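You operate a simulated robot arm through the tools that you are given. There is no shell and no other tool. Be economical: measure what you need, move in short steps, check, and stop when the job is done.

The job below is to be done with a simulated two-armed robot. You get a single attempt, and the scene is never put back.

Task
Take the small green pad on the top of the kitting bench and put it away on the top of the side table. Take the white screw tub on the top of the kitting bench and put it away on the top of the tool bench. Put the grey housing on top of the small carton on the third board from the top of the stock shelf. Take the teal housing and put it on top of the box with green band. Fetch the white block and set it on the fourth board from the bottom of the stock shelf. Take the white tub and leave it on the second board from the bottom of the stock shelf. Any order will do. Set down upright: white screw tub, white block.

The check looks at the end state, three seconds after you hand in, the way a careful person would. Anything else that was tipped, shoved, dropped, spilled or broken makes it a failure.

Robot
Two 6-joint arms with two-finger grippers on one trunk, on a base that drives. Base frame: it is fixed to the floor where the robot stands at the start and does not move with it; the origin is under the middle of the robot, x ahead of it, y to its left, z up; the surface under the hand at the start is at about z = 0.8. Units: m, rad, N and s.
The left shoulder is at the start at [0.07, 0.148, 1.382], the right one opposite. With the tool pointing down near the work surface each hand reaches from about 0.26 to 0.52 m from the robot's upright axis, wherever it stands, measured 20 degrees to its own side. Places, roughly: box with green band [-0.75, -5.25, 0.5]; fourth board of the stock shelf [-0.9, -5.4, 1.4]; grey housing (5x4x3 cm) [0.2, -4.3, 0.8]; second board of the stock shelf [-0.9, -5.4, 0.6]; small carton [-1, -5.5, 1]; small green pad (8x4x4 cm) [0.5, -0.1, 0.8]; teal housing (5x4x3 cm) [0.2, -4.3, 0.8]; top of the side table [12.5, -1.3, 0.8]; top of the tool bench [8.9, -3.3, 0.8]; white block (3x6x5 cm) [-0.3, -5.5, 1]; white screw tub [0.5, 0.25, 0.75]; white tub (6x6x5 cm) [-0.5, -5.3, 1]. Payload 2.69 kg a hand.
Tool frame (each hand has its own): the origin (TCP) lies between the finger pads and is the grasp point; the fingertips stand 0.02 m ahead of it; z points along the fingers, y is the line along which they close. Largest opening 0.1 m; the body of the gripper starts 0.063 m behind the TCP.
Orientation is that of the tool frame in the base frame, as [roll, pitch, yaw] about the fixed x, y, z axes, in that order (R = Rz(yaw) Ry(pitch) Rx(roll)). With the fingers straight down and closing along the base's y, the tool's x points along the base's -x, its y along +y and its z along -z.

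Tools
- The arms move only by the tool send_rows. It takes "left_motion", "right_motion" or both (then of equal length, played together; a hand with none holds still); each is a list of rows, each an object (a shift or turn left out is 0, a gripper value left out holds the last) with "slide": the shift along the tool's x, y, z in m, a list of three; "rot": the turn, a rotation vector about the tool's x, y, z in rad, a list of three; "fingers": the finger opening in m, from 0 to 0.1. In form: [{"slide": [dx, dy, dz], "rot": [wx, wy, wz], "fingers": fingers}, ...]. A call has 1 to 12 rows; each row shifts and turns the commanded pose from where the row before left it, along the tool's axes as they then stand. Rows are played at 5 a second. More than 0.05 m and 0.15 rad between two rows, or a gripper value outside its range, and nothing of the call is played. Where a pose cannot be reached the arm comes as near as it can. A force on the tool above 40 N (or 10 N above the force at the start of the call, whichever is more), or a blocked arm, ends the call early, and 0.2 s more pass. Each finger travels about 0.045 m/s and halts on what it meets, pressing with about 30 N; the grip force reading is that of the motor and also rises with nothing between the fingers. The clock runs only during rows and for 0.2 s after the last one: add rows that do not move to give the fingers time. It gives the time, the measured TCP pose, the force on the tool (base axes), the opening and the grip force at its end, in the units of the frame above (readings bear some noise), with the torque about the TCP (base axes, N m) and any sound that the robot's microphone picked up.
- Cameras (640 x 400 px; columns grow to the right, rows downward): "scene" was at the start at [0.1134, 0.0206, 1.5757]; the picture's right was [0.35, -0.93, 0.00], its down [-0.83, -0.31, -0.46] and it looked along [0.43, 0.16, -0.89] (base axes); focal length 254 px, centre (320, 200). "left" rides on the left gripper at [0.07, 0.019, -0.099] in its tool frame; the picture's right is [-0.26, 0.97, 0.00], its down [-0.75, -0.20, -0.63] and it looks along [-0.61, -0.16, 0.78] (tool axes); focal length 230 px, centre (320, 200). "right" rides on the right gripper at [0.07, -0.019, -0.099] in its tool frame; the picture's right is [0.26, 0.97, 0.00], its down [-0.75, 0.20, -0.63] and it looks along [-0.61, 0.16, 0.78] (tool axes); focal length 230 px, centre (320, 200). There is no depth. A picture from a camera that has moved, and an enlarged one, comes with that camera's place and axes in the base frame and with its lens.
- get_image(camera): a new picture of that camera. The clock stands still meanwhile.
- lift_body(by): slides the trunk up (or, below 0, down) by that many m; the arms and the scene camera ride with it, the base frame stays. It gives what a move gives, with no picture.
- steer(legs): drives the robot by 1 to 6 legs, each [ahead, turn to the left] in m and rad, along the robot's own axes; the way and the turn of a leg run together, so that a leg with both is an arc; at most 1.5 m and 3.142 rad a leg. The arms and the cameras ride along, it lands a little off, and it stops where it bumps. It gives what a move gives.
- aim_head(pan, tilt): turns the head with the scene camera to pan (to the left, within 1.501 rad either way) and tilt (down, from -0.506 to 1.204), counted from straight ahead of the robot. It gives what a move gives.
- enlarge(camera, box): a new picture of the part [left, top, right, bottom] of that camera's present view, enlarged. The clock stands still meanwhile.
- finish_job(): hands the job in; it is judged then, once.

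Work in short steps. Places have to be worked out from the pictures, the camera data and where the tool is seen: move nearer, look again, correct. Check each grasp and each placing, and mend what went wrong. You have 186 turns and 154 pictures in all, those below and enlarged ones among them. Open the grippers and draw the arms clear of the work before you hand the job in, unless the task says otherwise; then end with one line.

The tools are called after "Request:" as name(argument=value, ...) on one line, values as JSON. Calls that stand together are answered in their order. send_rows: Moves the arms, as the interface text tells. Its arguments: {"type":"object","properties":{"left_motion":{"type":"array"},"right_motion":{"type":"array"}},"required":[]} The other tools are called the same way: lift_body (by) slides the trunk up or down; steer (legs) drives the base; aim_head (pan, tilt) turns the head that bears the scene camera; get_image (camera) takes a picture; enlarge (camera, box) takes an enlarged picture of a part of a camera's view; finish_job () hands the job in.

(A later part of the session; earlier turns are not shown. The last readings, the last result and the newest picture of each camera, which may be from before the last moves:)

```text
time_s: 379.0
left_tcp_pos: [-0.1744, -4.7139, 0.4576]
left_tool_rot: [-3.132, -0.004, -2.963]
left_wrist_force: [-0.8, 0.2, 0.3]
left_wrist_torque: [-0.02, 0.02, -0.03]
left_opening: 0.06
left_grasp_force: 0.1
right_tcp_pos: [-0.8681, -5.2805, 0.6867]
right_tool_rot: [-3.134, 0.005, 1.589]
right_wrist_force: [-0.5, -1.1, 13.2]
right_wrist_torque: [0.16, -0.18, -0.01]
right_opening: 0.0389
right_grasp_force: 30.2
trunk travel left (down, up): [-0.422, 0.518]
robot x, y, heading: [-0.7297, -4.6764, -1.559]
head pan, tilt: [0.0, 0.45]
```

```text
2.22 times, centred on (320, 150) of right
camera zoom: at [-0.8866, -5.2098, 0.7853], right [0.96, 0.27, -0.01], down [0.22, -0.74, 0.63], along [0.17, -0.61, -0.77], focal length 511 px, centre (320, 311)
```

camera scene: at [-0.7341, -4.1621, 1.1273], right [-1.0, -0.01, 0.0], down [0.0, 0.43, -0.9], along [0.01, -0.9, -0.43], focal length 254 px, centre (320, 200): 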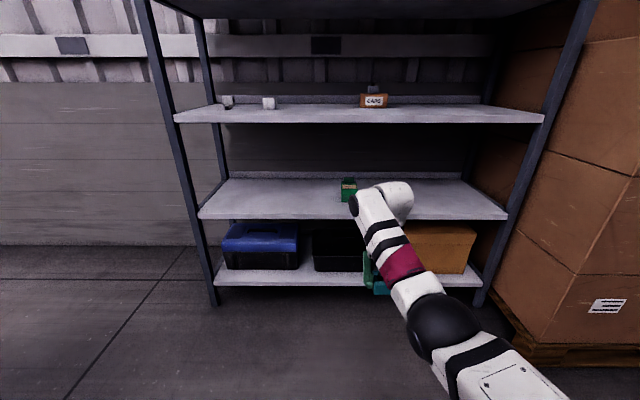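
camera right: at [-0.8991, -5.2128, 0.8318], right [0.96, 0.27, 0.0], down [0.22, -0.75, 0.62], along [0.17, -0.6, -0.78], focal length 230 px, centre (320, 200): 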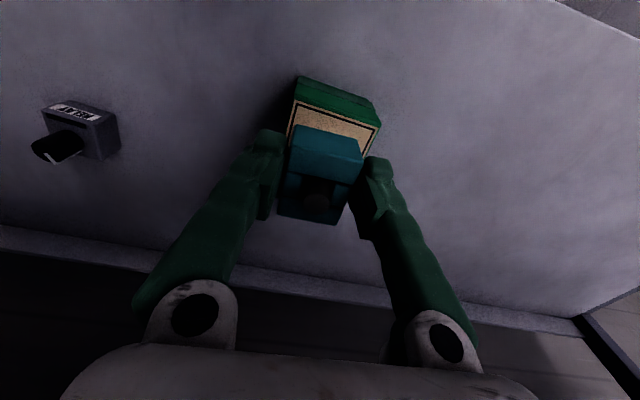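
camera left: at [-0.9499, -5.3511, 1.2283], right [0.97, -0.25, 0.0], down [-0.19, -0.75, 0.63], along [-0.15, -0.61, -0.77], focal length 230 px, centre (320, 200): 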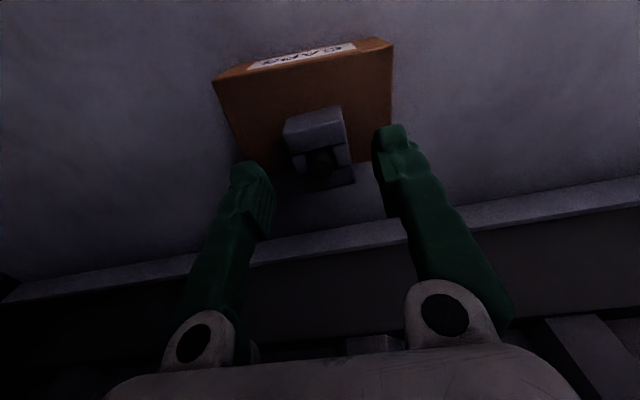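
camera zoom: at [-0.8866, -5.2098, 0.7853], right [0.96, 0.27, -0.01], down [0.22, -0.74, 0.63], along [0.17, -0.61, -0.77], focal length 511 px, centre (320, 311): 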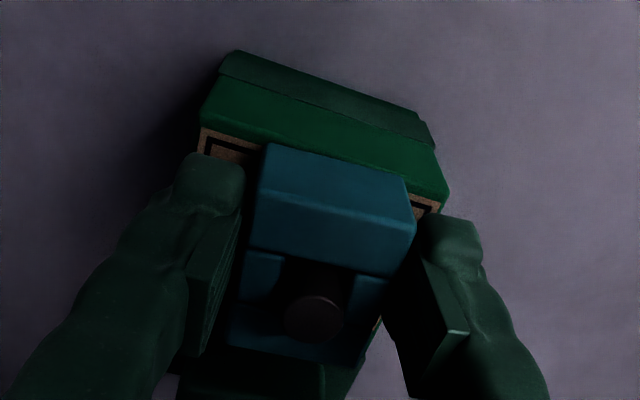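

Contact on the box top at 13 N. I'll release gently, then raise with the trunk.

Request:
send_rows(right_motion=[{"fingers": 0.058}, {}, {}, {}])

Request:
lift_body(by=0.045)

Request:
enlarge(camera="right", box=[200, 40, 440, 240])

```text
time_s: 380.0
left_tcp_pos: [-0.1739, -4.7137, 0.4572]
left_tool_rot: [-3.136, -0.003, -2.964]
left_wrist_force: [0.4, -0.5, -0.3]
left_wrist_torque: [0.0, 0.03, 0.02]
left_opening: 0.0601
left_grasp_force: 0.0
right_tcp_pos: [-0.8674, -5.2804, 0.6836]
right_tool_rot: [-3.134, -0.001, 1.588]
right_wrist_force: [0.9, 0.6, -0.1]
right_wrist_torque: [0.01, -0.03, 0.0]
right_opening: 0.0581
right_grasp_force: 0.0
trunk travel left (down, up): [-0.422, 0.518]
robot x, y, heading: [-0.7285, -4.6758, -1.558]
head pan, tilt: [0.0, 0.45]
```

```text
time_s: 380.9
left_tcp_pos: [-0.1749, -4.7147, 0.5021]
left_tool_rot: [-3.135, -0.002, -2.964]
left_wrist_force: [0.6, 0.0, 0.0]
left_wrist_torque: [0.02, -0.03, 0.03]
left_opening: 0.0601
left_grasp_force: 0.0
right_tcp_pos: [-0.8676, -5.2815, 0.7291]
right_tool_rot: [-3.134, -0.003, 1.59]
right_wrist_force: [0.4, 0.5, -0.1]
right_wrist_torque: [0.03, 0.0, -0.03]
right_opening: 0.0583
right_grasp_force: 0.0
trunk travel left (down, up): [-0.467, 0.473]
robot x, y, heading: [-0.7332, -4.6747, -1.556]
head pan, tilt: [0.0, 0.45]
```

```text
2.00 times, centred on (320, 140) of right
camera zoom: at [-0.8866, -5.2108, 0.8277], right [0.96, 0.27, -0.01], down [0.22, -0.75, 0.63], along [0.17, -0.6, -0.78], focal length 460 px, centre (320, 320)
```

zoom: 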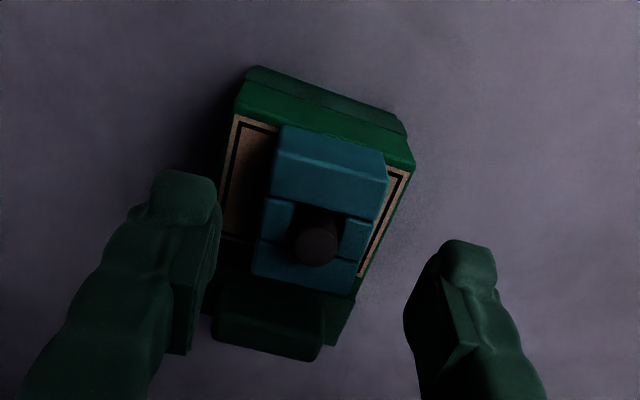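

The teal housing rests on the box's label area. I'll back out, then swap arms again: right tucked out, left to the front for the white tub.

Request:
steer(legs=[[-0.5, 0]])

Request:
send_rows(right_motion=[{"slide": [0.033, 0, 0.037]}, {"slide": [0.033, 0, 0.037]}, {"slide": [0.033, 0, 0.037]}, {"slide": [0, -0.048, 0.03], "rot": [0, 0, 0.122]}, {"slide": [0, -0.048, 0.01], "rot": [0, 0, 0.122]}, {"slide": [0, -0.048, 0], "rot": [0, 0, 0.122]}, {"slide": [0, -0.048, 0], "rot": [0, 0, 0.122]}, {"slide": [0, -0.048, 0], "rot": [0, 0, 0.122]}, {"slide": [0, -0.048, 0], "rot": [0, 0, 0.122]}, {"slide": [0, -0.048, 0], "rot": [0, 0, 0.122]}, {"slide": [0, -0.048, 0], "rot": [0, 0, 0.122]}, {"slide": [0, -0.048, 0], "rot": [0, 0, 0.122]}], left_motion=[{}, {"slide": [0, -0.048, 0], "rot": [0, 0, 0.12]}, {"slide": [0, -0.048, 0], "rot": [0, 0, 0.12]}, {"slide": [0, -0.048, 0], "rot": [0, 0, 0.12]}, {"slide": [0, -0.048, 0], "rot": [0, 0, 0.12]}, {"slide": [0, -0.048, 0], "rot": [0, 0, 0.12]}, {"slide": [0, -0.048, 0], "rot": [0, 0, 0.12]}, {"slide": [0, -0.048, 0], "rot": [0, 0, 0.12]}, {"slide": [0, -0.048, 0], "rot": [0, 0, 0.12]}, {"slide": [0, -0.048, 0], "rot": [0, 0, 0.12]}, {"slide": [0, -0.048, 0], "rot": [0, 0, 0.12]}, {"slide": [0, -0.048, 0], "rot": [0, 0, 0.12]}])

Request:
enlarge(camera="scene", box=[180, 60, 480, 250])

```text
time_s: 383.8
left_tcp_pos: [-0.1795, -4.2148, 0.5025]
left_tool_rot: [-3.134, -0.003, -2.96]
left_wrist_force: [-0.3, 0.2, -0.4]
left_wrist_torque: [0.02, -0.01, 0.03]
left_opening: 0.0601
left_grasp_force: 0.1
right_tcp_pos: [-0.8717, -4.784, 0.7293]
right_tool_rot: [-3.136, 0.0, 1.591]
right_wrist_force: [0.1, 0.1, -0.7]
right_wrist_torque: [-0.03, -0.02, -0.01]
right_opening: 0.0579
right_grasp_force: 0.1
trunk travel left (down, up): [-0.467, 0.473]
robot x, y, heading: [-0.7382, -4.1794, -1.55]
head pan, tilt: [0.0, 0.45]
```

```text
refused: row 4 steps farther than a row can; nothing moved
```

```text
2.11 times, centred on (330, 155) of scene
camera zoom: at [-0.7309, -4.3221, 1.1543], right [-1.0, -0.01, 0.0], down [-0.01, 0.43, -0.9], along [0.01, -0.9, -0.43], focal length 535 px, centre (299, 295)
```

zoom: 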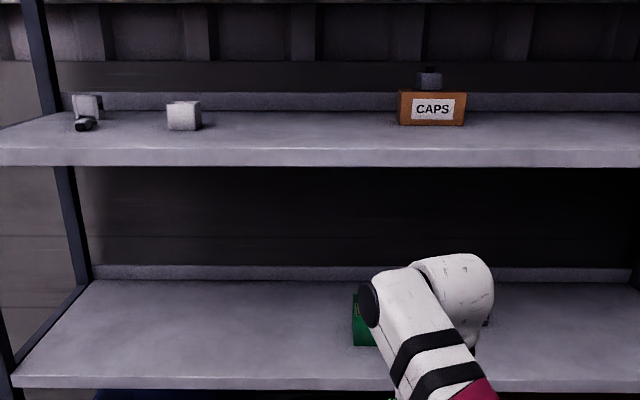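

One row was too long; I'm resending with it trimmed.

Request:
send_rows(right_motion=[{"slide": [0.033, 0, 0.037]}, {"slide": [0.033, 0, 0.037]}, {"slide": [0.033, 0, 0.037]}, {"slide": [0, -0.045, 0.02], "rot": [0, 0, 0.115]}, {"slide": [0, -0.045, 0.02], "rot": [0, 0, 0.115]}, {"slide": [0, -0.048, 0], "rot": [0, 0, 0.122]}, {"slide": [0, -0.048, 0], "rot": [0, 0, 0.122]}, {"slide": [0, -0.048, 0], "rot": [0, 0, 0.122]}, {"slide": [0, -0.048, 0], "rot": [0, 0, 0.122]}, {"slide": [0, -0.048, 0], "rot": [0, 0, 0.122]}, {"slide": [0, -0.048, 0], "rot": [0, 0, 0.122]}, {"slide": [0, -0.048, 0], "rot": [0, 0, 0.122]}], left_motion=[{}, {"slide": [0, -0.048, 0], "rot": [0, 0, 0.12]}, {"slide": [0, -0.048, 0], "rot": [0, 0, 0.12]}, {"slide": [0, -0.048, 0], "rot": [0, 0, 0.12]}, {"slide": [0, -0.048, 0], "rot": [0, 0, 0.12]}, {"slide": [0, -0.048, 0], "rot": [0, 0, 0.12]}, {"slide": [0, -0.048, 0], "rot": [0, 0, 0.12]}, {"slide": [0, -0.048, 0], "rot": [0, 0, 0.12]}, {"slide": [0, -0.048, 0], "rot": [0, 0, 0.12]}, {"slide": [0, -0.048, 0], "rot": [0, 0, 0.12]}, {"slide": [0, -0.048, 0], "rot": [0, 0, 0.12]}, {"slide": [0, -0.048, 0], "rot": [0, 0, 0.12]}])

```text
time_s: 386.4
left_tcp_pos: [-0.3805, -4.6627, 0.51]
left_tool_rot: [-3.14, 0.006, 1.998]
left_wrist_force: [-0.9, 0.3, 0.2]
left_wrist_torque: [-0.05, 0.02, 0.03]
left_opening: 0.0601
left_grasp_force: 0.0
right_tcp_pos: [-1.2358, -4.5309, 0.5647]
right_tool_rot: [-3.142, 0.002, 0.505]
right_wrist_force: [-0.3, -0.3, -0.2]
right_wrist_torque: [-0.02, -0.01, 0.01]
right_opening: 0.058
right_grasp_force: 0.0
right hand out of reach, approached as far as the arm can: row 1, 2, 3
trunk travel left (down, up): [-0.467, 0.473]
robot x, y, heading: [-0.7375, -4.1848, -1.558]
head pan, tilt: [0.0, 0.45]
```

Request:
send_rows(right_motion=[{"slide": [0, -0.048, 0], "rot": [0, 0, 0.122]}, {"slide": [0, -0.048, 0], "rot": [0, 0, 0.122]}, {"slide": [0, -0.048, 0], "rot": [0, 0, 0.122]}, {"slide": [0, -0.048, 0], "rot": [0, 0, 0.122]}, {"slide": [0, -0.048, 0], "rot": [0, 0, 0.122]}, {}], left_motion=[{"slide": [0, -0.048, 0], "rot": [0, 0, 0.11]}, {"slide": [0, -0.048, 0], "rot": [0, 0, 0.11]}, {"slide": [0, -0.048, 0], "rot": [0, 0, 0.11]}, {"slide": [0, -0.03, 0], "rot": [0, 0, 0.09]}, {"fingers": 0.085}, {}])

Request:
lift_body(by=0.373)

Request:
get_image(camera="scene")

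```text
time_s: 387.8
left_tcp_pos: [-0.5458, -4.7107, 0.5074]
left_tool_rot: [-3.141, 0.007, 1.58]
left_wrist_force: [0.3, 0.4, 0.4]
left_wrist_torque: [-0.02, 0.01, -0.04]
left_opening: 0.085
left_grasp_force: 0.1
right_tcp_pos: [-1.3021, -4.3145, 0.5426]
right_tool_rot: [-3.139, 0.01, -0.104]
right_wrist_force: [-1.5, 0.3, -0.1]
right_wrist_torque: [0.02, -0.03, -0.01]
right_opening: 0.0582
right_grasp_force: 0.0
right hand out of reach, approached as far as the arm can: row 4, 5
trunk travel left (down, up): [-0.467, 0.473]
robot x, y, heading: [-0.7341, -4.177, -1.557]
head pan, tilt: [0.0, 0.45]
```

```text
time_s: 391.4
left_tcp_pos: [-0.5472, -4.7097, 0.8809]
left_tool_rot: [-3.14, 0.007, 1.58]
left_wrist_force: [-0.1, -0.7, 0.4]
left_wrist_torque: [-0.01, 0.0, 0.01]
left_opening: 0.0852
left_grasp_force: 0.1
right_tcp_pos: [-1.3031, -4.313, 0.9152]
right_tool_rot: [-3.141, 0.006, -0.104]
right_wrist_force: [-0.1, 0.0, 0.2]
right_wrist_torque: [-0.05, -0.02, 0.0]
right_opening: 0.0578
right_grasp_force: 0.0
trunk travel left (down, up): [-0.84, 0.1]
robot x, y, heading: [-0.7387, -4.1779, -1.557]
head pan, tilt: [0.0, 0.45]
```

```text
47 pictures are left
camera scene: at [-0.7314, -4.3226, 1.5273], right [-1.0, -0.01, 0.0], down [-0.01, 0.44, -0.9], along [0.01, -0.9, -0.44], focal length 254 px, centre (320, 200)
```

scene: 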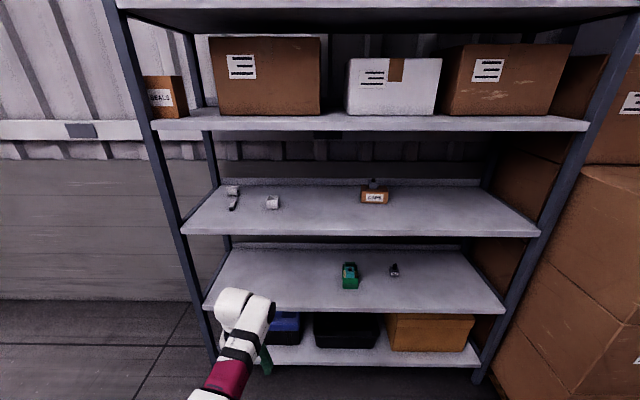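

Now I'll raise the trunk slightly, extend the left hand at z≈1.09, and shift toward the tub's x while approaching.

Request:
lift_body(by=0.04)

Request:
send_rows(left_motion=[{"slide": [-0.035, 0, 0]}, {"slide": [-0.035, 0, -0.02]}, {"slide": [0, 0, -0.05]}, {"slide": [0, 0, -0.05]}, {"slide": [0, 0, -0.05]}, {}])

Request:
steer(legs=[[0, 0.09], [0.3, 0], [0, -0.1]])

Request:
get_image(camera="left")

```text
time_s: 392.2
left_tcp_pos: [-0.547, -4.7095, 0.9199]
left_tool_rot: [-3.14, 0.007, 1.583]
left_wrist_force: [-0.4, 0.5, 0.2]
left_wrist_torque: [0.0, 0.0, 0.0]
left_opening: 0.0848
left_grasp_force: 0.1
right_tcp_pos: [-1.3028, -4.3131, 0.9553]
right_tool_rot: [3.141, 0.006, -0.101]
right_wrist_force: [-0.1, -0.6, -0.3]
right_wrist_torque: [0.0, -0.03, 0.0]
right_opening: 0.0579
right_grasp_force: 0.1
trunk travel left (down, up): [-0.88, 0.06]
robot x, y, heading: [-0.7359, -4.1751, -1.556]
head pan, tilt: [0.0, 0.45]
```

```text
time_s: 393.6
left_tcp_pos: [-0.5398, -4.7649, 1.0974]
left_tool_rot: [3.141, 0.006, 1.582]
left_wrist_force: [0.8, 0.0, -0.1]
left_wrist_torque: [0.04, 0.0, -0.03]
left_opening: 0.0851
left_grasp_force: 0.1
left hand out of reach, approached as far as the arm can: row 2, 5
right_tcp_pos: [-1.302, -4.3129, 0.9552]
right_tool_rot: [3.14, 0.009, -0.103]
right_wrist_force: [0.1, 0.5, 0.6]
right_wrist_torque: [-0.02, 0.02, 0.0]
right_opening: 0.0581
right_grasp_force: 0.0
trunk travel left (down, up): [-0.88, 0.06]
robot x, y, heading: [-0.7394, -4.1794, -1.556]
head pan, tilt: [0.0, 0.45]
```

```text
time_s: 396.7
left_tcp_pos: [-0.5124, -5.0614, 1.0962]
left_tool_rot: [-3.136, 0.007, 1.573]
left_wrist_force: [0.0, -0.2, -0.1]
left_wrist_torque: [0.0, -0.01, 0.01]
left_opening: 0.0849
left_grasp_force: 0.0
right_tcp_pos: [-1.2702, -4.6032, 0.956]
right_tool_rot: [-3.141, 0.01, -0.111]
right_wrist_force: [0.6, -0.2, 1.2]
right_wrist_torque: [0.02, 0.04, 0.02]
right_opening: 0.0579
right_grasp_force: 0.1
trunk travel left (down, up): [-0.88, 0.06]
robot x, y, heading: [-0.7101, -4.4738, -1.564]
head pan, tilt: [0.0, 0.45]
```

```text
46 pictures are left
camera left: at [-0.4933, -4.9909, 1.1959], right [0.97, -0.26, 0.0], down [-0.2, -0.75, 0.64], along [-0.17, -0.61, -0.77], focal length 230 px, centre (320, 200)
```

left: 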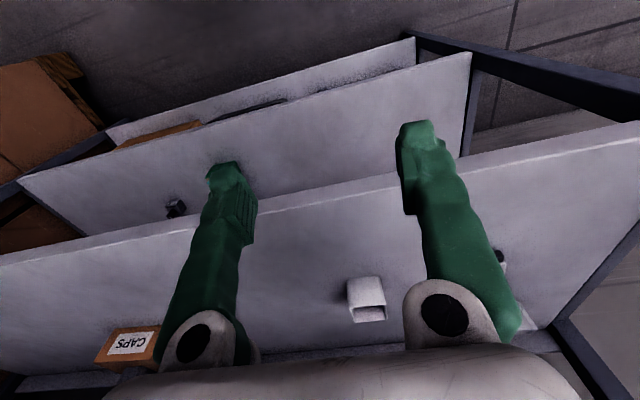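

The tub centre is about (-0.508,-5.345), well aligned. I'll drive in 0.283 m.

Request:
steer(legs=[[0.283, 0]])

Request:
get_image(camera="left")

```text
time_s: 398.6
left_tcp_pos: [-0.5117, -5.3372, 1.0987]
left_tool_rot: [-3.139, 0.008, 1.576]
left_wrist_force: [-0.2, 0.1, 0.5]
left_wrist_torque: [0.02, 0.01, -0.05]
left_opening: 0.0851
left_grasp_force: 0.0
right_tcp_pos: [-1.2701, -4.8831, 0.957]
right_tool_rot: [3.139, 0.006, -0.109]
right_wrist_force: [-0.3, -0.7, 0.3]
right_wrist_torque: [-0.02, 0.0, -0.02]
right_opening: 0.0579
right_grasp_force: 0.1
trunk travel left (down, up): [-0.88, 0.06]
robot x, y, heading: [-0.7071, -4.7546, -1.561]
head pan, tilt: [0.0, 0.45]
```

```text
45 pictures are left
camera left: at [-0.493, -5.2666, 1.198], right [0.97, -0.25, 0.0], down [-0.2, -0.75, 0.64], along [-0.16, -0.62, -0.77], focal length 230 px, centre (320, 200)
```

left: 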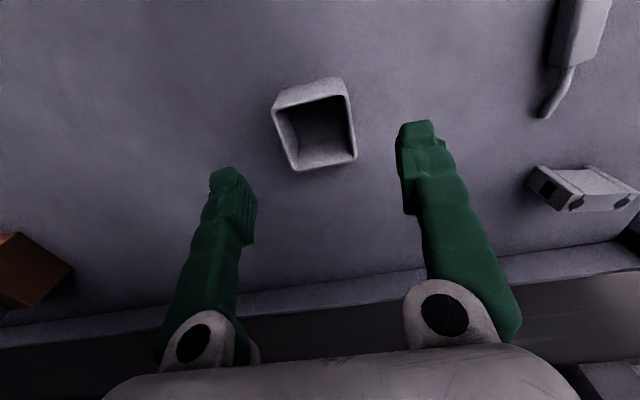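

Centred; I'll nudge and descend to grip.

Request:
send_rows(left_motion=[{"slide": [0.008, 0, 0.025]}, {"slide": [0, 0, 0.025]}, {"slide": [0, 0, 0.02]}, {}, {"fingers": 0.03}, {}, {}, {}, {}])

Request:
get_image(camera="left")

```text
time_s: 400.6
left_tcp_pos: [-0.5115, -5.331, 1.0258]
left_tool_rot: [-3.14, 0.007, 1.577]
left_wrist_force: [0.8, 0.8, -1.0]
left_wrist_torque: [0.0, -0.01, -0.03]
left_opening: 0.0502
left_grasp_force: 29.7
right_tcp_pos: [-1.2714, -4.8847, 0.9556]
right_tool_rot: [3.141, 0.008, -0.11]
right_wrist_force: [0.6, 0.6, 0.1]
right_wrist_torque: [-0.02, 0.0, 0.02]
right_opening: 0.0581
right_grasp_force: 0.0
trunk travel left (down, up): [-0.88, 0.06]
robot x, y, heading: [-0.7069, -4.7545, -1.564]
head pan, tilt: [0.0, 0.45]
```

```text
44 pictures are left
camera left: at [-0.4939, -5.2604, 1.1258], right [0.97, -0.25, 0.0], down [-0.2, -0.75, 0.64], along [-0.16, -0.61, -0.77], focal length 230 px, centre (320, 200)
```

left: 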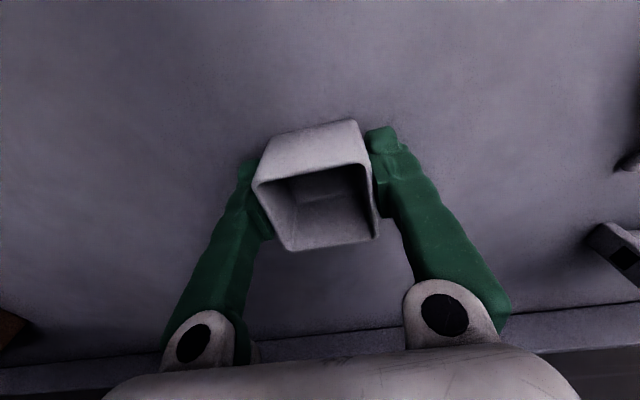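

Gripped. I'll lift, back out, lower the trunk to board 2's level and drive in again.

Request:
send_rows(left_motion=[{"slide": [0, 0, -0.025]}, {"slide": [0, 0, -0.025]}, {}])

Request:
steer(legs=[[-0.45, 0]])

Request:
lift_body(by=-0.425)

Request:
get_image(camera="left")

```text
time_s: 401.4
left_tcp_pos: [-0.5118, -5.3323, 1.0779]
left_tool_rot: [-3.14, 0.006, 1.578]
left_wrist_force: [-0.1, -0.2, -0.8]
left_wrist_torque: [-0.02, 0.01, -0.01]
left_opening: 0.0501
left_grasp_force: 29.8
right_tcp_pos: [-1.2703, -4.8841, 0.9552]
right_tool_rot: [3.141, 0.007, -0.11]
right_wrist_force: [-0.1, -0.6, -0.2]
right_wrist_torque: [-0.02, 0.0, 0.02]
right_opening: 0.058
right_grasp_force: 0.1
trunk travel left (down, up): [-0.88, 0.06]
robot x, y, heading: [-0.7065, -4.7545, -1.562]
head pan, tilt: [0.0, 0.45]
```

```text
time_s: 404.2
left_tcp_pos: [-0.5151, -4.8816, 1.0766]
left_tool_rot: [-3.14, 0.006, 1.573]
left_wrist_force: [-0.6, -0.2, -0.1]
left_wrist_torque: [0.04, 0.01, 0.01]
left_opening: 0.0503
left_grasp_force: 30.0
right_tcp_pos: [-1.2739, -4.4309, 0.955]
right_tool_rot: [-3.14, 0.006, -0.112]
right_wrist_force: [-0.3, -0.2, -0.7]
right_wrist_torque: [0.06, 0.03, -0.01]
right_opening: 0.0581
right_grasp_force: 0.1
trunk travel left (down, up): [-0.88, 0.06]
robot x, y, heading: [-0.7094, -4.3005, -1.558]
head pan, tilt: [0.0, 0.45]
```

```text
refused: -0.425 is not a number from -0.4 to 0.4
```

```text
43 pictures are left
camera left: at [-0.4977, -4.8105, 1.1761], right [0.97, -0.26, 0.0], down [-0.2, -0.75, 0.63], along [-0.16, -0.61, -0.77], focal length 230 px, centre (320, 200)
```

left: 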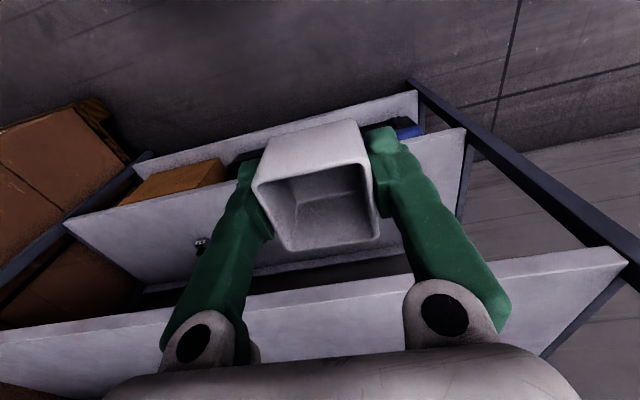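

Request:
lift_body(by=-0.4)

Request:
lift_body(by=-0.025)

Request:
steer(legs=[[0.39, 0]])

Request:
get_image(camera="left")

```text
time_s: 408.0
left_tcp_pos: [-0.5166, -4.8781, 0.6782]
left_tool_rot: [-3.141, 0.007, 1.571]
left_wrist_force: [0.1, 0.4, -0.3]
left_wrist_torque: [0.01, 0.0, 0.0]
left_opening: 0.0502
left_grasp_force: 30.0
right_tcp_pos: [-1.2732, -4.4304, 0.5552]
right_tool_rot: [3.141, 0.008, -0.112]
right_wrist_force: [0.4, -0.3, -0.1]
right_wrist_torque: [0.03, 0.02, 0.05]
right_opening: 0.058
right_grasp_force: 0.0
trunk travel left (down, up): [-0.48, 0.46]
robot x, y, heading: [-0.7063, -4.3008, -1.56]
head pan, tilt: [0.0, 0.45]
```

```text
time_s: 408.7
left_tcp_pos: [-0.5161, -4.8789, 0.6531]
left_tool_rot: [-3.139, 0.007, 1.574]
left_wrist_force: [-0.1, 0.6, -0.6]
left_wrist_torque: [-0.01, -0.01, 0.02]
left_opening: 0.0504
left_grasp_force: 30.4
right_tcp_pos: [-1.274, -4.4296, 0.5303]
right_tool_rot: [-3.141, 0.007, -0.113]
right_wrist_force: [0.1, -0.6, -0.5]
right_wrist_torque: [0.03, -0.02, 0.03]
right_opening: 0.0577
right_grasp_force: 0.0
trunk travel left (down, up): [-0.455, 0.485]
robot x, y, heading: [-0.7063, -4.3001, -1.564]
head pan, tilt: [0.0, 0.45]
```

```text
time_s: 411.2
left_tcp_pos: [-0.5122, -5.2734, 0.6532]
left_tool_rot: [-3.139, 0.007, 1.573]
left_wrist_force: [0.3, -0.4, -0.2]
left_wrist_torque: [0.03, 0.01, -0.01]
left_opening: 0.0503
left_grasp_force: 29.5
right_tcp_pos: [-1.2714, -4.8233, 0.531]
right_tool_rot: [-3.14, 0.007, -0.112]
right_wrist_force: [-0.4, 1.0, 1.9]
right_wrist_torque: [0.0, 0.02, 0.04]
right_opening: 0.0581
right_grasp_force: 0.0
trunk travel left (down, up): [-0.455, 0.485]
robot x, y, heading: [-0.705, -4.6913, -1.562]
head pan, tilt: [0.0, 0.45]
```

```text
42 pictures are left
camera left: at [-0.4955, -5.203, 0.7517], right [0.97, -0.26, 0.0], down [-0.2, -0.75, 0.63], along [-0.16, -0.61, -0.77], focal length 230 px, centre (320, 200)
```

left: 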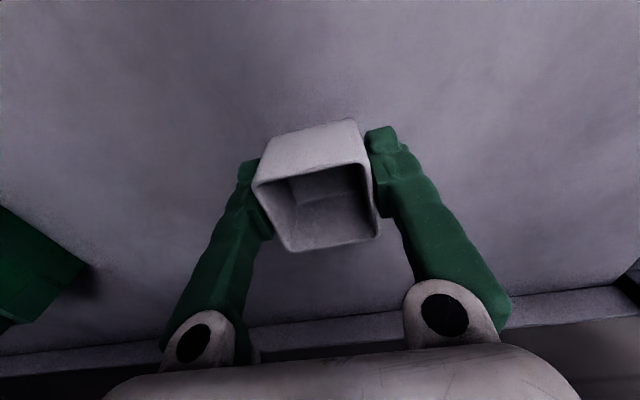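

Clear space here. I'll lower with the trunk to contact.

Request:
lift_body(by=-0.032)

Request:
lift_body(by=-0.005)

Request:
lift_body(by=-0.004)

```text
time_s: 411.9
left_tcp_pos: [-0.5137, -5.2732, 0.6207]
left_tool_rot: [-3.141, 0.007, 1.571]
left_wrist_force: [0.9, 0.7, -0.8]
left_wrist_torque: [0.02, 0.01, -0.02]
left_opening: 0.0503
left_grasp_force: 29.6
right_tcp_pos: [-1.2709, -4.8228, 0.4983]
right_tool_rot: [-3.14, 0.007, -0.112]
right_wrist_force: [-0.3, 0.0, 0.8]
right_wrist_torque: [0.01, -0.01, -0.02]
right_opening: 0.0578
right_grasp_force: 0.1
trunk travel left (down, up): [-0.423, 0.517]
robot x, y, heading: [-0.7024, -4.6935, -1.564]
head pan, tilt: [0.0, 0.45]
```

```text
time_s: 412.5
left_tcp_pos: [-0.5132, -5.2745, 0.6161]
left_tool_rot: [-3.139, 0.007, 1.574]
left_wrist_force: [-0.1, 0.3, -0.5]
left_wrist_torque: [0.01, -0.03, -0.02]
left_opening: 0.0505
left_grasp_force: 29.7
right_tcp_pos: [-1.2715, -4.8228, 0.493]
right_tool_rot: [3.141, 0.009, -0.112]
right_wrist_force: [0.3, 0.1, 0.7]
right_wrist_torque: [0.01, -0.01, 0.01]
right_opening: 0.0581
right_grasp_force: 0.0
trunk travel left (down, up): [-0.418, 0.522]
robot x, y, heading: [-0.7008, -4.6944, -1.564]
head pan, tilt: [0.0, 0.45]
```

```text
time_s: 413.0
left_tcp_pos: [-0.5138, -5.2744, 0.6123]
left_tool_rot: [-3.14, 0.006, 1.573]
left_wrist_force: [-0.4, 0.0, 0.2]
left_wrist_torque: [-0.01, 0.01, -0.02]
left_opening: 0.0504
left_grasp_force: 30.1
right_tcp_pos: [-1.2716, -4.8229, 0.4882]
right_tool_rot: [-3.141, 0.007, -0.11]
right_wrist_force: [0.1, 0.4, -0.7]
right_wrist_torque: [-0.03, -0.01, -0.01]
right_opening: 0.0581
right_grasp_force: 0.0
trunk travel left (down, up): [-0.414, 0.526]
robot x, y, heading: [-0.705, -4.6952, -1.565]
head pan, tilt: [0.0, 0.45]
```

Request:
lift_body(by=-0.004)

Request:
lift_body(by=-0.004)

```text
time_s: 413.6
left_tcp_pos: [-0.5135, -5.2735, 0.6081]
left_tool_rot: [-3.14, 0.006, 1.573]
left_wrist_force: [-0.3, 0.3, -0.5]
left_wrist_torque: [-0.01, 0.03, 0.02]
left_opening: 0.0505
left_grasp_force: 30.0
right_tcp_pos: [-1.2713, -4.8231, 0.4844]
right_tool_rot: [3.141, 0.006, -0.111]
right_wrist_force: [0.9, -0.6, 0.4]
right_wrist_torque: [-0.02, -0.03, 0.01]
right_opening: 0.0578
right_grasp_force: 0.1
trunk travel left (down, up): [-0.41, 0.53]
robot x, y, heading: [-0.7054, -4.6926, -1.564]
head pan, tilt: [0.0, 0.45]
```

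```text
time_s: 414.1
left_tcp_pos: [-0.5132, -5.2739, 0.6061]
left_tool_rot: [-3.141, 0.012, 1.573]
left_wrist_force: [1.2, -0.6, 12.3]
left_wrist_torque: [0.2, 0.0, 0.03]
left_opening: 0.0502
left_grasp_force: 30.2
right_tcp_pos: [-1.2712, -4.8228, 0.4812]
right_tool_rot: [3.14, 0.005, -0.113]
right_wrist_force: [-0.6, 0.4, 0.1]
right_wrist_torque: [0.0, 0.02, 0.01]
right_opening: 0.0582
right_grasp_force: 0.1
trunk travel left (down, up): [-0.406, 0.534]
robot x, y, heading: [-0.7058, -4.6947, -1.562]
head pan, tilt: [0.0, 0.45]
```

Contact. I'll release, raise and verify.

Request:
send_rows(left_motion=[{"fingers": 0.075}, {}, {}, {}])

Request:
lift_body(by=0.07)

Request:
get_image(camera="left")

```text
time_s: 415.1
left_tcp_pos: [-0.5135, -5.2736, 0.6045]
left_tool_rot: [-3.139, 0.008, 1.574]
left_wrist_force: [0.7, -0.4, 0.8]
left_wrist_torque: [0.0, 0.0, 0.02]
left_opening: 0.0752
left_grasp_force: 0.0
right_tcp_pos: [-1.2713, -4.8247, 0.4824]
right_tool_rot: [3.141, 0.007, -0.111]
right_wrist_force: [-0.9, 0.3, 0.5]
right_wrist_torque: [-0.01, -0.01, 0.04]
right_opening: 0.0581
right_grasp_force: 0.1
trunk travel left (down, up): [-0.406, 0.534]
robot x, y, heading: [-0.7022, -4.695, -1.566]
head pan, tilt: [0.0, 0.45]
```

```text
time_s: 416.2
left_tcp_pos: [-0.5133, -5.2738, 0.674]
left_tool_rot: [-3.14, 0.007, 1.573]
left_wrist_force: [-0.5, 0.2, 1.2]
left_wrist_torque: [-0.06, -0.01, 0.0]
left_opening: 0.0749
left_grasp_force: 0.0
right_tcp_pos: [-1.2719, -4.8241, 0.5511]
right_tool_rot: [-3.141, 0.008, -0.112]
right_wrist_force: [0.0, 0.3, -0.1]
right_wrist_torque: [-0.01, -0.01, 0.04]
right_opening: 0.0581
right_grasp_force: 0.2
trunk travel left (down, up): [-0.476, 0.464]
robot x, y, heading: [-0.7059, -4.6941, -1.568]
head pan, tilt: [0.0, 0.45]
```

```text
41 pictures are left
camera left: at [-0.4955, -5.2028, 0.7728], right [0.97, -0.26, 0.0], down [-0.2, -0.75, 0.63], along [-0.16, -0.61, -0.77], focal length 230 px, centre (320, 200)
```

left: 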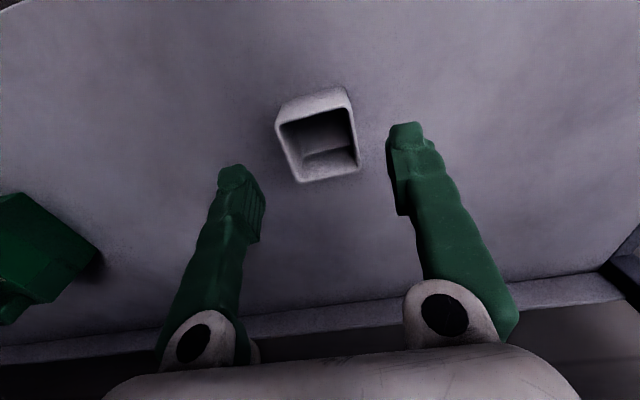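

The tub is placed. For the block I need a 0.6 rad tilt (so it can later be set on the high board 4). I'll back out, raise the trunk, tilt the left hand, and shift the base toward x≈-0.5.

Request:
steer(legs=[[-0.7, 0]])

Request:
lift_body(by=0.304)

Request:
send_rows(left_motion=[{"rot": [0, -0.15, 0], "slide": [-0.01, 0, 0], "fingers": 0.085}, {"rot": [0, -0.15, 0], "slide": [-0.01, 0, 0]}, {"rot": [0, -0.15, 0]}, {"rot": [0, -0.15, 0]}, {"slide": [-0.02, 0, -0.03]}, {"slide": [-0.02, 0, -0.03]}, {"slide": [-0.02, 0, -0.03]}, {}])

Request:
steer(legs=[[0, 0.42], [0.5, 0], [0, -0.42]])

Request:
get_image(camera="scene")

```text
time_s: 420.0
left_tcp_pos: [-0.519, -4.571, 0.6733]
left_tool_rot: [-3.14, 0.007, 1.569]
left_wrist_force: [-0.5, -0.7, 0.1]
left_wrist_torque: [-0.01, 0.0, 0.01]
left_opening: 0.0749
left_grasp_force: 0.0
right_tcp_pos: [-1.2747, -4.1182, 0.5515]
right_tool_rot: [3.141, 0.008, -0.117]
right_wrist_force: [-0.1, 0.1, 0.5]
right_wrist_torque: [-0.04, -0.03, 0.0]
right_opening: 0.0577
right_grasp_force: 0.0
trunk travel left (down, up): [-0.476, 0.464]
robot x, y, heading: [-0.7029, -3.9943, -1.572]
head pan, tilt: [0.0, 0.45]
```

```text
time_s: 423.1
left_tcp_pos: [-0.5191, -4.5708, 0.978]
left_tool_rot: [-3.141, 0.007, 1.569]
left_wrist_force: [-0.4, -0.3, -1.0]
left_wrist_torque: [0.01, 0.03, 0.01]
left_opening: 0.0751
left_grasp_force: 0.0
right_tcp_pos: [-1.2743, -4.1178, 0.8552]
right_tool_rot: [3.141, 0.007, -0.115]
right_wrist_force: [-0.3, 0.0, -0.1]
right_wrist_torque: [0.0, 0.0, 0.0]
right_opening: 0.0579
right_grasp_force: 0.0
trunk travel left (down, up): [-0.78, 0.16]
robot x, y, heading: [-0.7046, -3.9895, -1.571]
head pan, tilt: [0.0, 0.45]
```

```text
time_s: 424.9
left_tcp_pos: [-0.5185, -4.5889, 1.0859]
left_tool_rot: [-3.139, 0.607, 1.57]
left_wrist_force: [0.5, -0.3, 0.1]
left_wrist_torque: [-0.03, 0.02, 0.02]
left_opening: 0.0848
left_grasp_force: 0.1
right_tcp_pos: [-1.2742, -4.1182, 0.8556]
right_tool_rot: [-3.138, 0.008, -0.115]
right_wrist_force: [0.1, 0.4, 0.6]
right_wrist_torque: [0.03, 0.02, -0.01]
right_opening: 0.058
right_grasp_force: 0.1
trunk travel left (down, up): [-0.78, 0.16]
robot x, y, heading: [-0.7038, -3.9914, -1.573]
head pan, tilt: [0.0, 0.45]
```

```text
time_s: 430.3
left_tcp_pos: [-0.3032, -5.0451, 1.0861]
left_tool_rot: [-3.14, 0.605, 1.579]
left_wrist_force: [0.3, 0.1, -0.2]
left_wrist_torque: [0.03, 0.02, -0.04]
left_opening: 0.0849
left_grasp_force: 0.0
right_tcp_pos: [-1.0631, -4.5825, 0.8562]
right_tool_rot: [-3.141, 0.007, -0.104]
right_wrist_force: [0.6, 0.5, -0.1]
right_wrist_torque: [0.0, 0.02, 0.01]
right_opening: 0.058
right_grasp_force: 0.1
trunk travel left (down, up): [-0.78, 0.16]
robot x, y, heading: [-0.4934, -4.4457, -1.564]
head pan, tilt: [0.0, 0.45]
```

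```text
40 pictures are left
camera scene: at [-0.4923, -4.5935, 1.4672], right [-1.0, -0.01, 0.0], down [-0.01, 0.44, -0.9], along [0.01, -0.9, -0.44], focal length 254 px, centre (320, 200)
```

scene: 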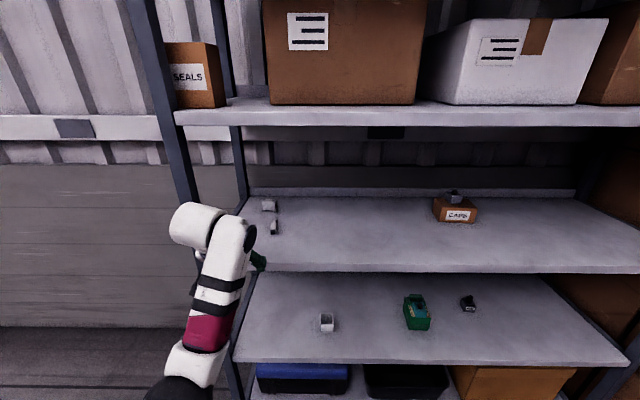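

Everything placed so far looks right. The wrist's side housing would brush the front post, so I'll move the base to x≈-0.60 and enter diagonally from the west.

Request:
steer(legs=[[0, 0.3], [-0.35, 0], [0, -0.3], [0.5, 0]])

Request:
send_rows(left_motion=[{"slide": [0, 0.02, 0]}, {"slide": [0, 0.02, 0]}, {}])

Request:
get_image(camera="scene")

Request:
get_image(camera="left")

```text
time_s: 437.1
left_tcp_pos: [-0.3962, -5.2066, 1.0883]
left_tool_rot: [-3.139, 0.608, 1.589]
left_wrist_force: [0.3, -0.4, 0.3]
left_wrist_torque: [0.0, 0.0, 0.01]
left_opening: 0.0848
left_grasp_force: 0.0
right_tcp_pos: [-1.1613, -4.75, 0.8557]
right_tool_rot: [-3.141, 0.006, -0.097]
right_wrist_force: [0.5, 0.2, 0.4]
right_wrist_torque: [-0.04, -0.03, -0.04]
right_opening: 0.0581
right_grasp_force: 0.0
trunk travel left (down, up): [-0.78, 0.16]
robot x, y, heading: [-0.596, -4.6101, -1.545]
head pan, tilt: [0.0, 0.45]
```

```text
time_s: 437.9
left_tcp_pos: [-0.3579, -5.2075, 1.0867]
left_tool_rot: [-3.14, 0.604, 1.591]
left_wrist_force: [0.0, 0.7, 0.4]
left_wrist_torque: [0.01, -0.05, 0.01]
left_opening: 0.085
left_grasp_force: 0.1
right_tcp_pos: [-1.162, -4.7513, 0.8552]
right_tool_rot: [-3.139, 0.006, -0.096]
right_wrist_force: [0.3, -0.4, -0.1]
right_wrist_torque: [0.0, 0.03, 0.01]
right_opening: 0.058
right_grasp_force: 0.1
trunk travel left (down, up): [-0.78, 0.16]
robot x, y, heading: [-0.5949, -4.6094, -1.548]
head pan, tilt: [0.0, 0.45]
```

```text
39 pictures are left
camera scene: at [-0.5915, -4.7571, 1.4672], right [-1.0, -0.02, 0.0], down [-0.01, 0.44, -0.9], along [0.02, -0.9, -0.44], focal length 254 px, centre (320, 200)
```

scene: 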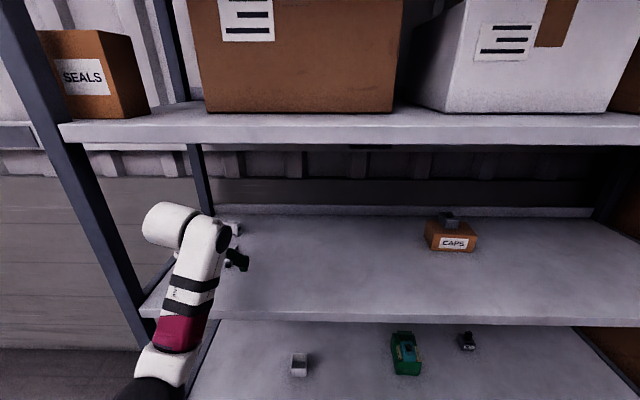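

```text
38 pictures are left
camera left: at [-0.3415, -5.0927, 1.1294], right [0.97, -0.19, 0.15], down [-0.19, -0.26, 0.95], along [-0.15, -0.95, -0.29], focal length 230 px, centre (320, 200)
```

left: 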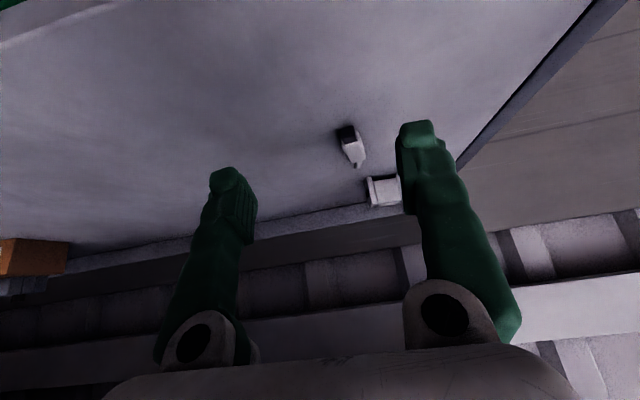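

Block: left edge x≈-0.319, front y≈-5.457, so its centre is about (-0.289,-5.472). I'll drive in at x≈-0.355 (clear of the post), then slide sideways over it.

Request:
steer(legs=[[0.235, -0.01]])

Request:
send_rows(left_motion=[{"slide": [0, 0.03, 0]}, {"slide": [0, 0.03, 0]}, {}])

Request:
get_image(camera="left")

```text
time_s: 439.6
left_tcp_pos: [-0.3593, -5.4439, 1.0876]
left_tool_rot: [-3.14, 0.607, 1.579]
left_wrist_force: [0.0, 0.3, 1.3]
left_wrist_torque: [-0.02, -0.01, 0.0]
left_opening: 0.0849
left_grasp_force: 0.0
right_tcp_pos: [-1.1585, -4.9791, 0.8555]
right_tool_rot: [-3.141, 0.006, -0.107]
right_wrist_force: [0.1, 0.6, -0.3]
right_wrist_torque: [0.02, 0.03, -0.01]
right_opening: 0.058
right_grasp_force: 0.1
trunk travel left (down, up): [-0.78, 0.16]
robot x, y, heading: [-0.5918, -4.85, -1.561]
head pan, tilt: [0.0, 0.45]
```

```text
time_s: 440.4
left_tcp_pos: [-0.3009, -5.4458, 1.0865]
left_tool_rot: [-3.14, 0.606, 1.58]
left_wrist_force: [0.3, 0.3, -0.7]
left_wrist_torque: [-0.02, -0.02, -0.01]
left_opening: 0.085
left_grasp_force: 0.1
right_tcp_pos: [-1.1597, -4.9824, 0.8548]
right_tool_rot: [-3.14, 0.005, -0.104]
right_wrist_force: [-0.7, 0.7, -1.0]
right_wrist_torque: [0.0, 0.02, -0.01]
right_opening: 0.0578
right_grasp_force: 0.0
trunk travel left (down, up): [-0.78, 0.16]
robot x, y, heading: [-0.5895, -4.8488, -1.56]
head pan, tilt: [0.0, 0.45]
```

```text
37 pictures are left
camera left: at [-0.2829, -5.3314, 1.1287], right [0.97, -0.2, 0.15], down [-0.2, -0.26, 0.95], along [-0.16, -0.94, -0.29], focal length 230 px, centre (320, 200)
```

left: 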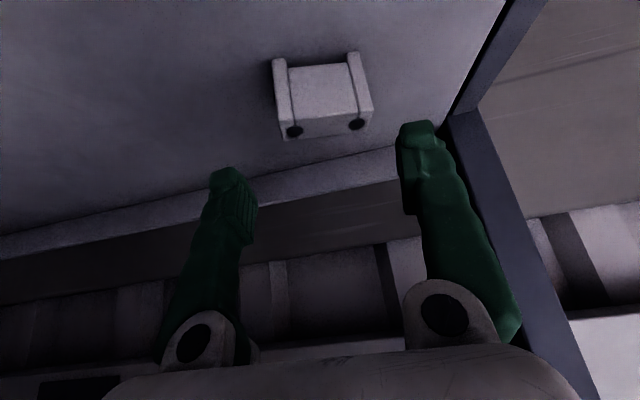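

The block is turned about -0.2 rad, with its centre at about (-0.290,-5.457). I'll match the yaw, centre over it and descend to z≈1.03.

Request:
send_rows(left_motion=[{"rot": [0.057, 0, 0.082]}, {"rot": [0.057, 0, 0.082]}, {"slide": [-0.009, 0.011, 0.006]}, {"slide": [0.011, 0, 0.015]}, {}])

Request:
get_image(camera="left")

```text
time_s: 441.6
left_tcp_pos: [-0.2896, -5.4567, 1.0676]
left_tool_rot: [-3.14, 0.607, 1.38]
left_wrist_force: [-0.6, 0.5, 0.2]
left_wrist_torque: [0.0, -0.01, 0.02]
left_opening: 0.085
left_grasp_force: 0.1
right_tcp_pos: [-1.1576, -4.9797, 0.8552]
right_tool_rot: [3.141, 0.006, -0.106]
right_wrist_force: [0.7, -0.9, -0.3]
right_wrist_torque: [0.03, -0.03, 0.0]
right_opening: 0.0582
right_grasp_force: 0.1
trunk travel left (down, up): [-0.78, 0.16]
robot x, y, heading: [-0.5911, -4.8497, -1.556]
head pan, tilt: [0.0, 0.45]
```

```text
36 pictures are left
camera left: at [-0.2508, -5.3493, 1.1098], right [0.91, -0.39, 0.15], down [-0.24, -0.21, 0.95], along [-0.34, -0.89, -0.29], focal length 230 px, centre (320, 200)
```

left: 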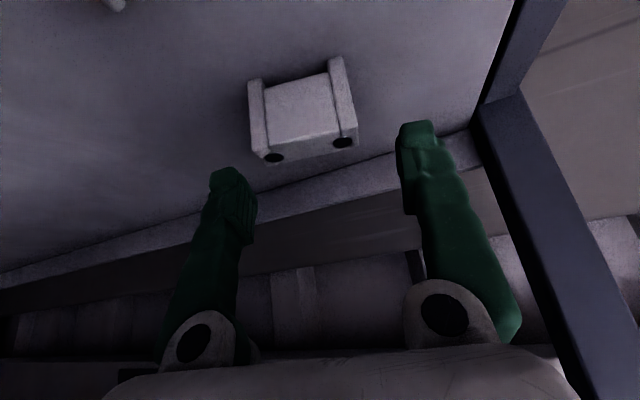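

Aligned. I'll descend and close on the block.

Request:
send_rows(left_motion=[{"slide": [0.011, -0.005, 0.016]}, {"slide": [0.0104, 0, 0.015]}, {}, {"fingers": 0.03}, {}, {}, {}, {}])

Request:
get_image(camera="left")

```text
time_s: 443.4
left_tcp_pos: [-0.2948, -5.4577, 1.0323]
left_tool_rot: [-3.14, 0.606, 1.378]
left_wrist_force: [0.0, -0.2, -0.1]
left_wrist_torque: [-0.01, 0.04, -0.02]
left_opening: 0.0544
left_grasp_force: 30.7
right_tcp_pos: [-1.1593, -4.9809, 0.8562]
right_tool_rot: [-3.14, 0.007, -0.106]
right_wrist_force: [0.8, -0.7, 0.6]
right_wrist_torque: [0.01, 0.0, 0.03]
right_opening: 0.0582
right_grasp_force: 0.0
trunk travel left (down, up): [-0.78, 0.16]
robot x, y, heading: [-0.5938, -4.8513, -1.56]
head pan, tilt: [0.0, 0.45]
```

```text
35 pictures are left
camera left: at [-0.2555, -5.3488, 1.0739], right [0.91, -0.39, 0.15], down [-0.24, -0.21, 0.95], along [-0.34, -0.89, -0.29], focal length 230 px, centre (320, 200)
```

left: 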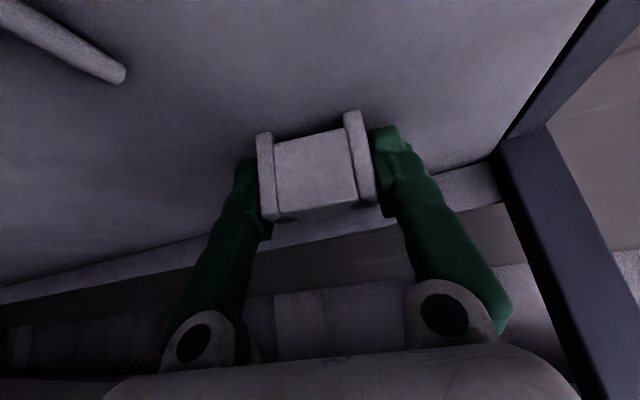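

Gripped. I'll lift 65 mm, slide west clear of the post, and back out.

Request:
send_rows(left_motion=[{"slide": [-0.018, 0, -0.027]}, {"slide": [-0.018, 0, -0.027]}, {}, {"slide": [0, -0.035, 0]}, {"slide": [0, -0.035, 0]}, {}])

Request:
get_image(camera="left")

```text
time_s: 444.8
left_tcp_pos: [-0.3618, -5.4427, 1.0939]
left_tool_rot: [-3.138, 0.606, 1.38]
left_wrist_force: [-0.3, 0.2, 0.2]
left_wrist_torque: [-0.02, 0.0, 0.0]
left_opening: 0.0544
left_grasp_force: 30.4
right_tcp_pos: [-1.1589, -4.9821, 0.8561]
right_tool_rot: [-3.141, 0.009, -0.106]
right_wrist_force: [0.2, -0.1, 0.6]
right_wrist_torque: [-0.02, 0.0, -0.01]
right_opening: 0.0581
right_grasp_force: 0.1
trunk travel left (down, up): [-0.78, 0.16]
robot x, y, heading: [-0.5938, -4.8478, -1.558]
head pan, tilt: [0.0, 0.45]
```

```text
34 pictures are left
camera left: at [-0.3219, -5.334, 1.1372], right [0.91, -0.39, 0.14], down [-0.24, -0.21, 0.95], along [-0.34, -0.89, -0.29], focal length 230 px, centre (320, 200)
```

left: 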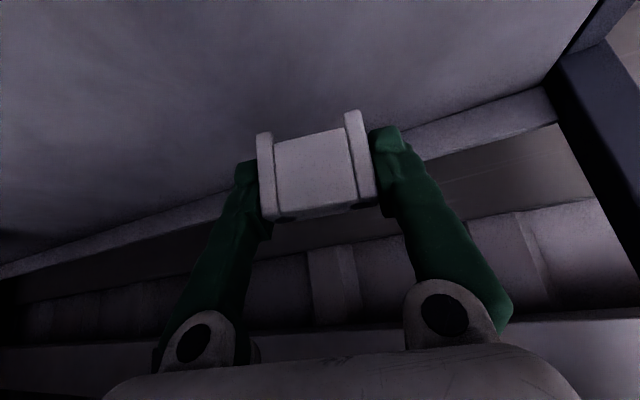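

The block is held level. I'll back out, raise the trunk fully, and raise the hand to about z 1.45.

Request:
steer(legs=[[-0.6, 0]])

Request:
lift_body(by=0.16)

Request:
send_rows(left_motion=[{"slide": [-0.037, 0, 0.026]}, {"slide": [-0.0224, 0, -0.0322]}, {"slide": [-0.0224, 0, -0.0322]}, {"slide": [-0.0224, 0, -0.0322]}, {"slide": [-0.0224, 0, -0.0322]}, {"slide": [-0.0224, 0, -0.0322]}, {}])

Request:
aim_head(pan=0.0, tilt=0.25)

Request:
get_image(camera="scene")

```text
time_s: 448.2
left_tcp_pos: [-0.3707, -4.8399, 1.0962]
left_tool_rot: [-3.14, 0.607, 1.378]
left_wrist_force: [0.3, -0.7, 0.4]
left_wrist_torque: [0.02, -0.04, 0.01]
left_opening: 0.0546
left_grasp_force: 30.1
right_tcp_pos: [-1.1654, -4.3769, 0.855]
right_tool_rot: [-3.14, 0.007, -0.107]
right_wrist_force: [0.1, 0.0, 0.8]
right_wrist_torque: [-0.02, -0.02, -0.02]
right_opening: 0.0578
right_grasp_force: 0.1
trunk travel left (down, up): [-0.78, 0.16]
robot x, y, heading: [-0.599, -4.2476, -1.558]
head pan, tilt: [0.0, 0.45]
```

```text
time_s: 450.1
left_tcp_pos: [-0.37, -4.8408, 1.2536]
left_tool_rot: [-3.14, 0.607, 1.378]
left_wrist_force: [0.1, -0.1, 0.3]
left_wrist_torque: [-0.02, 0.03, 0.0]
left_opening: 0.0545
left_grasp_force: 30.3
right_tcp_pos: [-1.1659, -4.3779, 1.0147]
right_tool_rot: [3.141, 0.007, -0.107]
right_wrist_force: [0.0, 0.6, 1.1]
right_wrist_torque: [0.0, -0.02, 0.01]
right_opening: 0.0584
right_grasp_force: 0.1
trunk travel left (down, up): [-0.94, 0.0]
robot x, y, heading: [-0.5978, -4.2403, -1.556]
head pan, tilt: [0.0, 0.45]
```

```text
time_s: 451.6
left_tcp_pos: [-0.3783, -4.8841, 1.4529]
left_tool_rot: [-3.141, 0.606, 1.379]
left_wrist_force: [-0.7, 0.5, -0.5]
left_wrist_torque: [-0.02, -0.01, 0.02]
left_opening: 0.0543
left_grasp_force: 29.9
right_tcp_pos: [-1.1671, -4.3776, 1.0156]
right_tool_rot: [-3.141, 0.006, -0.106]
right_wrist_force: [-0.2, 0.8, 0.2]
right_wrist_torque: [0.03, 0.0, 0.0]
right_opening: 0.0581
right_grasp_force: 0.1
trunk travel left (down, up): [-0.94, 0.0]
robot x, y, heading: [-0.6013, -4.2445, -1.566]
head pan, tilt: [0.0, 0.45]
```

```text
time_s: 452.4
left_tcp_pos: [-0.3784, -4.8847, 1.4519]
left_tool_rot: [-3.139, 0.606, 1.378]
left_wrist_force: [0.9, -0.2, -0.8]
left_wrist_torque: [-0.03, 0.01, 0.0]
left_opening: 0.0543
left_grasp_force: 29.9
right_tcp_pos: [-1.1664, -4.3772, 1.0153]
right_tool_rot: [-3.14, 0.006, -0.107]
right_wrist_force: [-0.1, -0.1, -0.1]
right_wrist_torque: [-0.01, 0.02, 0.03]
right_opening: 0.0578
right_grasp_force: 0.0
trunk travel left (down, up): [-0.94, 0.0]
robot x, y, heading: [-0.597, -4.2439, -1.56]
head pan, tilt: [0.0, 0.25]
```

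```text
33 pictures are left
camera scene: at [-0.5948, -4.3913, 1.6459], right [-1.0, -0.01, 0.0], down [0.0, 0.25, -0.97], along [0.01, -0.97, -0.25], focal length 254 px, centre (320, 200)
```

scene: 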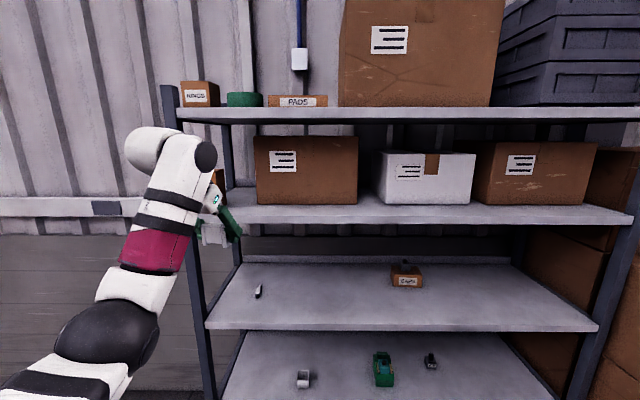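

The hand reached the height. I'll zoom on board 4's front strip to pick the spot.

Request:
enlarge(camera="scene", box=[180, 120, 390, 250])

```text
3.05 times, centred on (285, 185) of scene
camera zoom: at [-0.5948, -4.3913, 1.6459], right [-1.0, -0.01, 0.0], down [0.0, 0.25, -0.97], along [0.01, -0.97, -0.25], focal length 774 px, centre (427, 246)
```

zoom: 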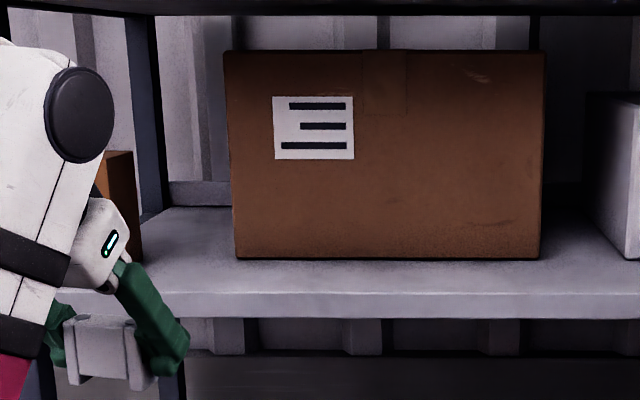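

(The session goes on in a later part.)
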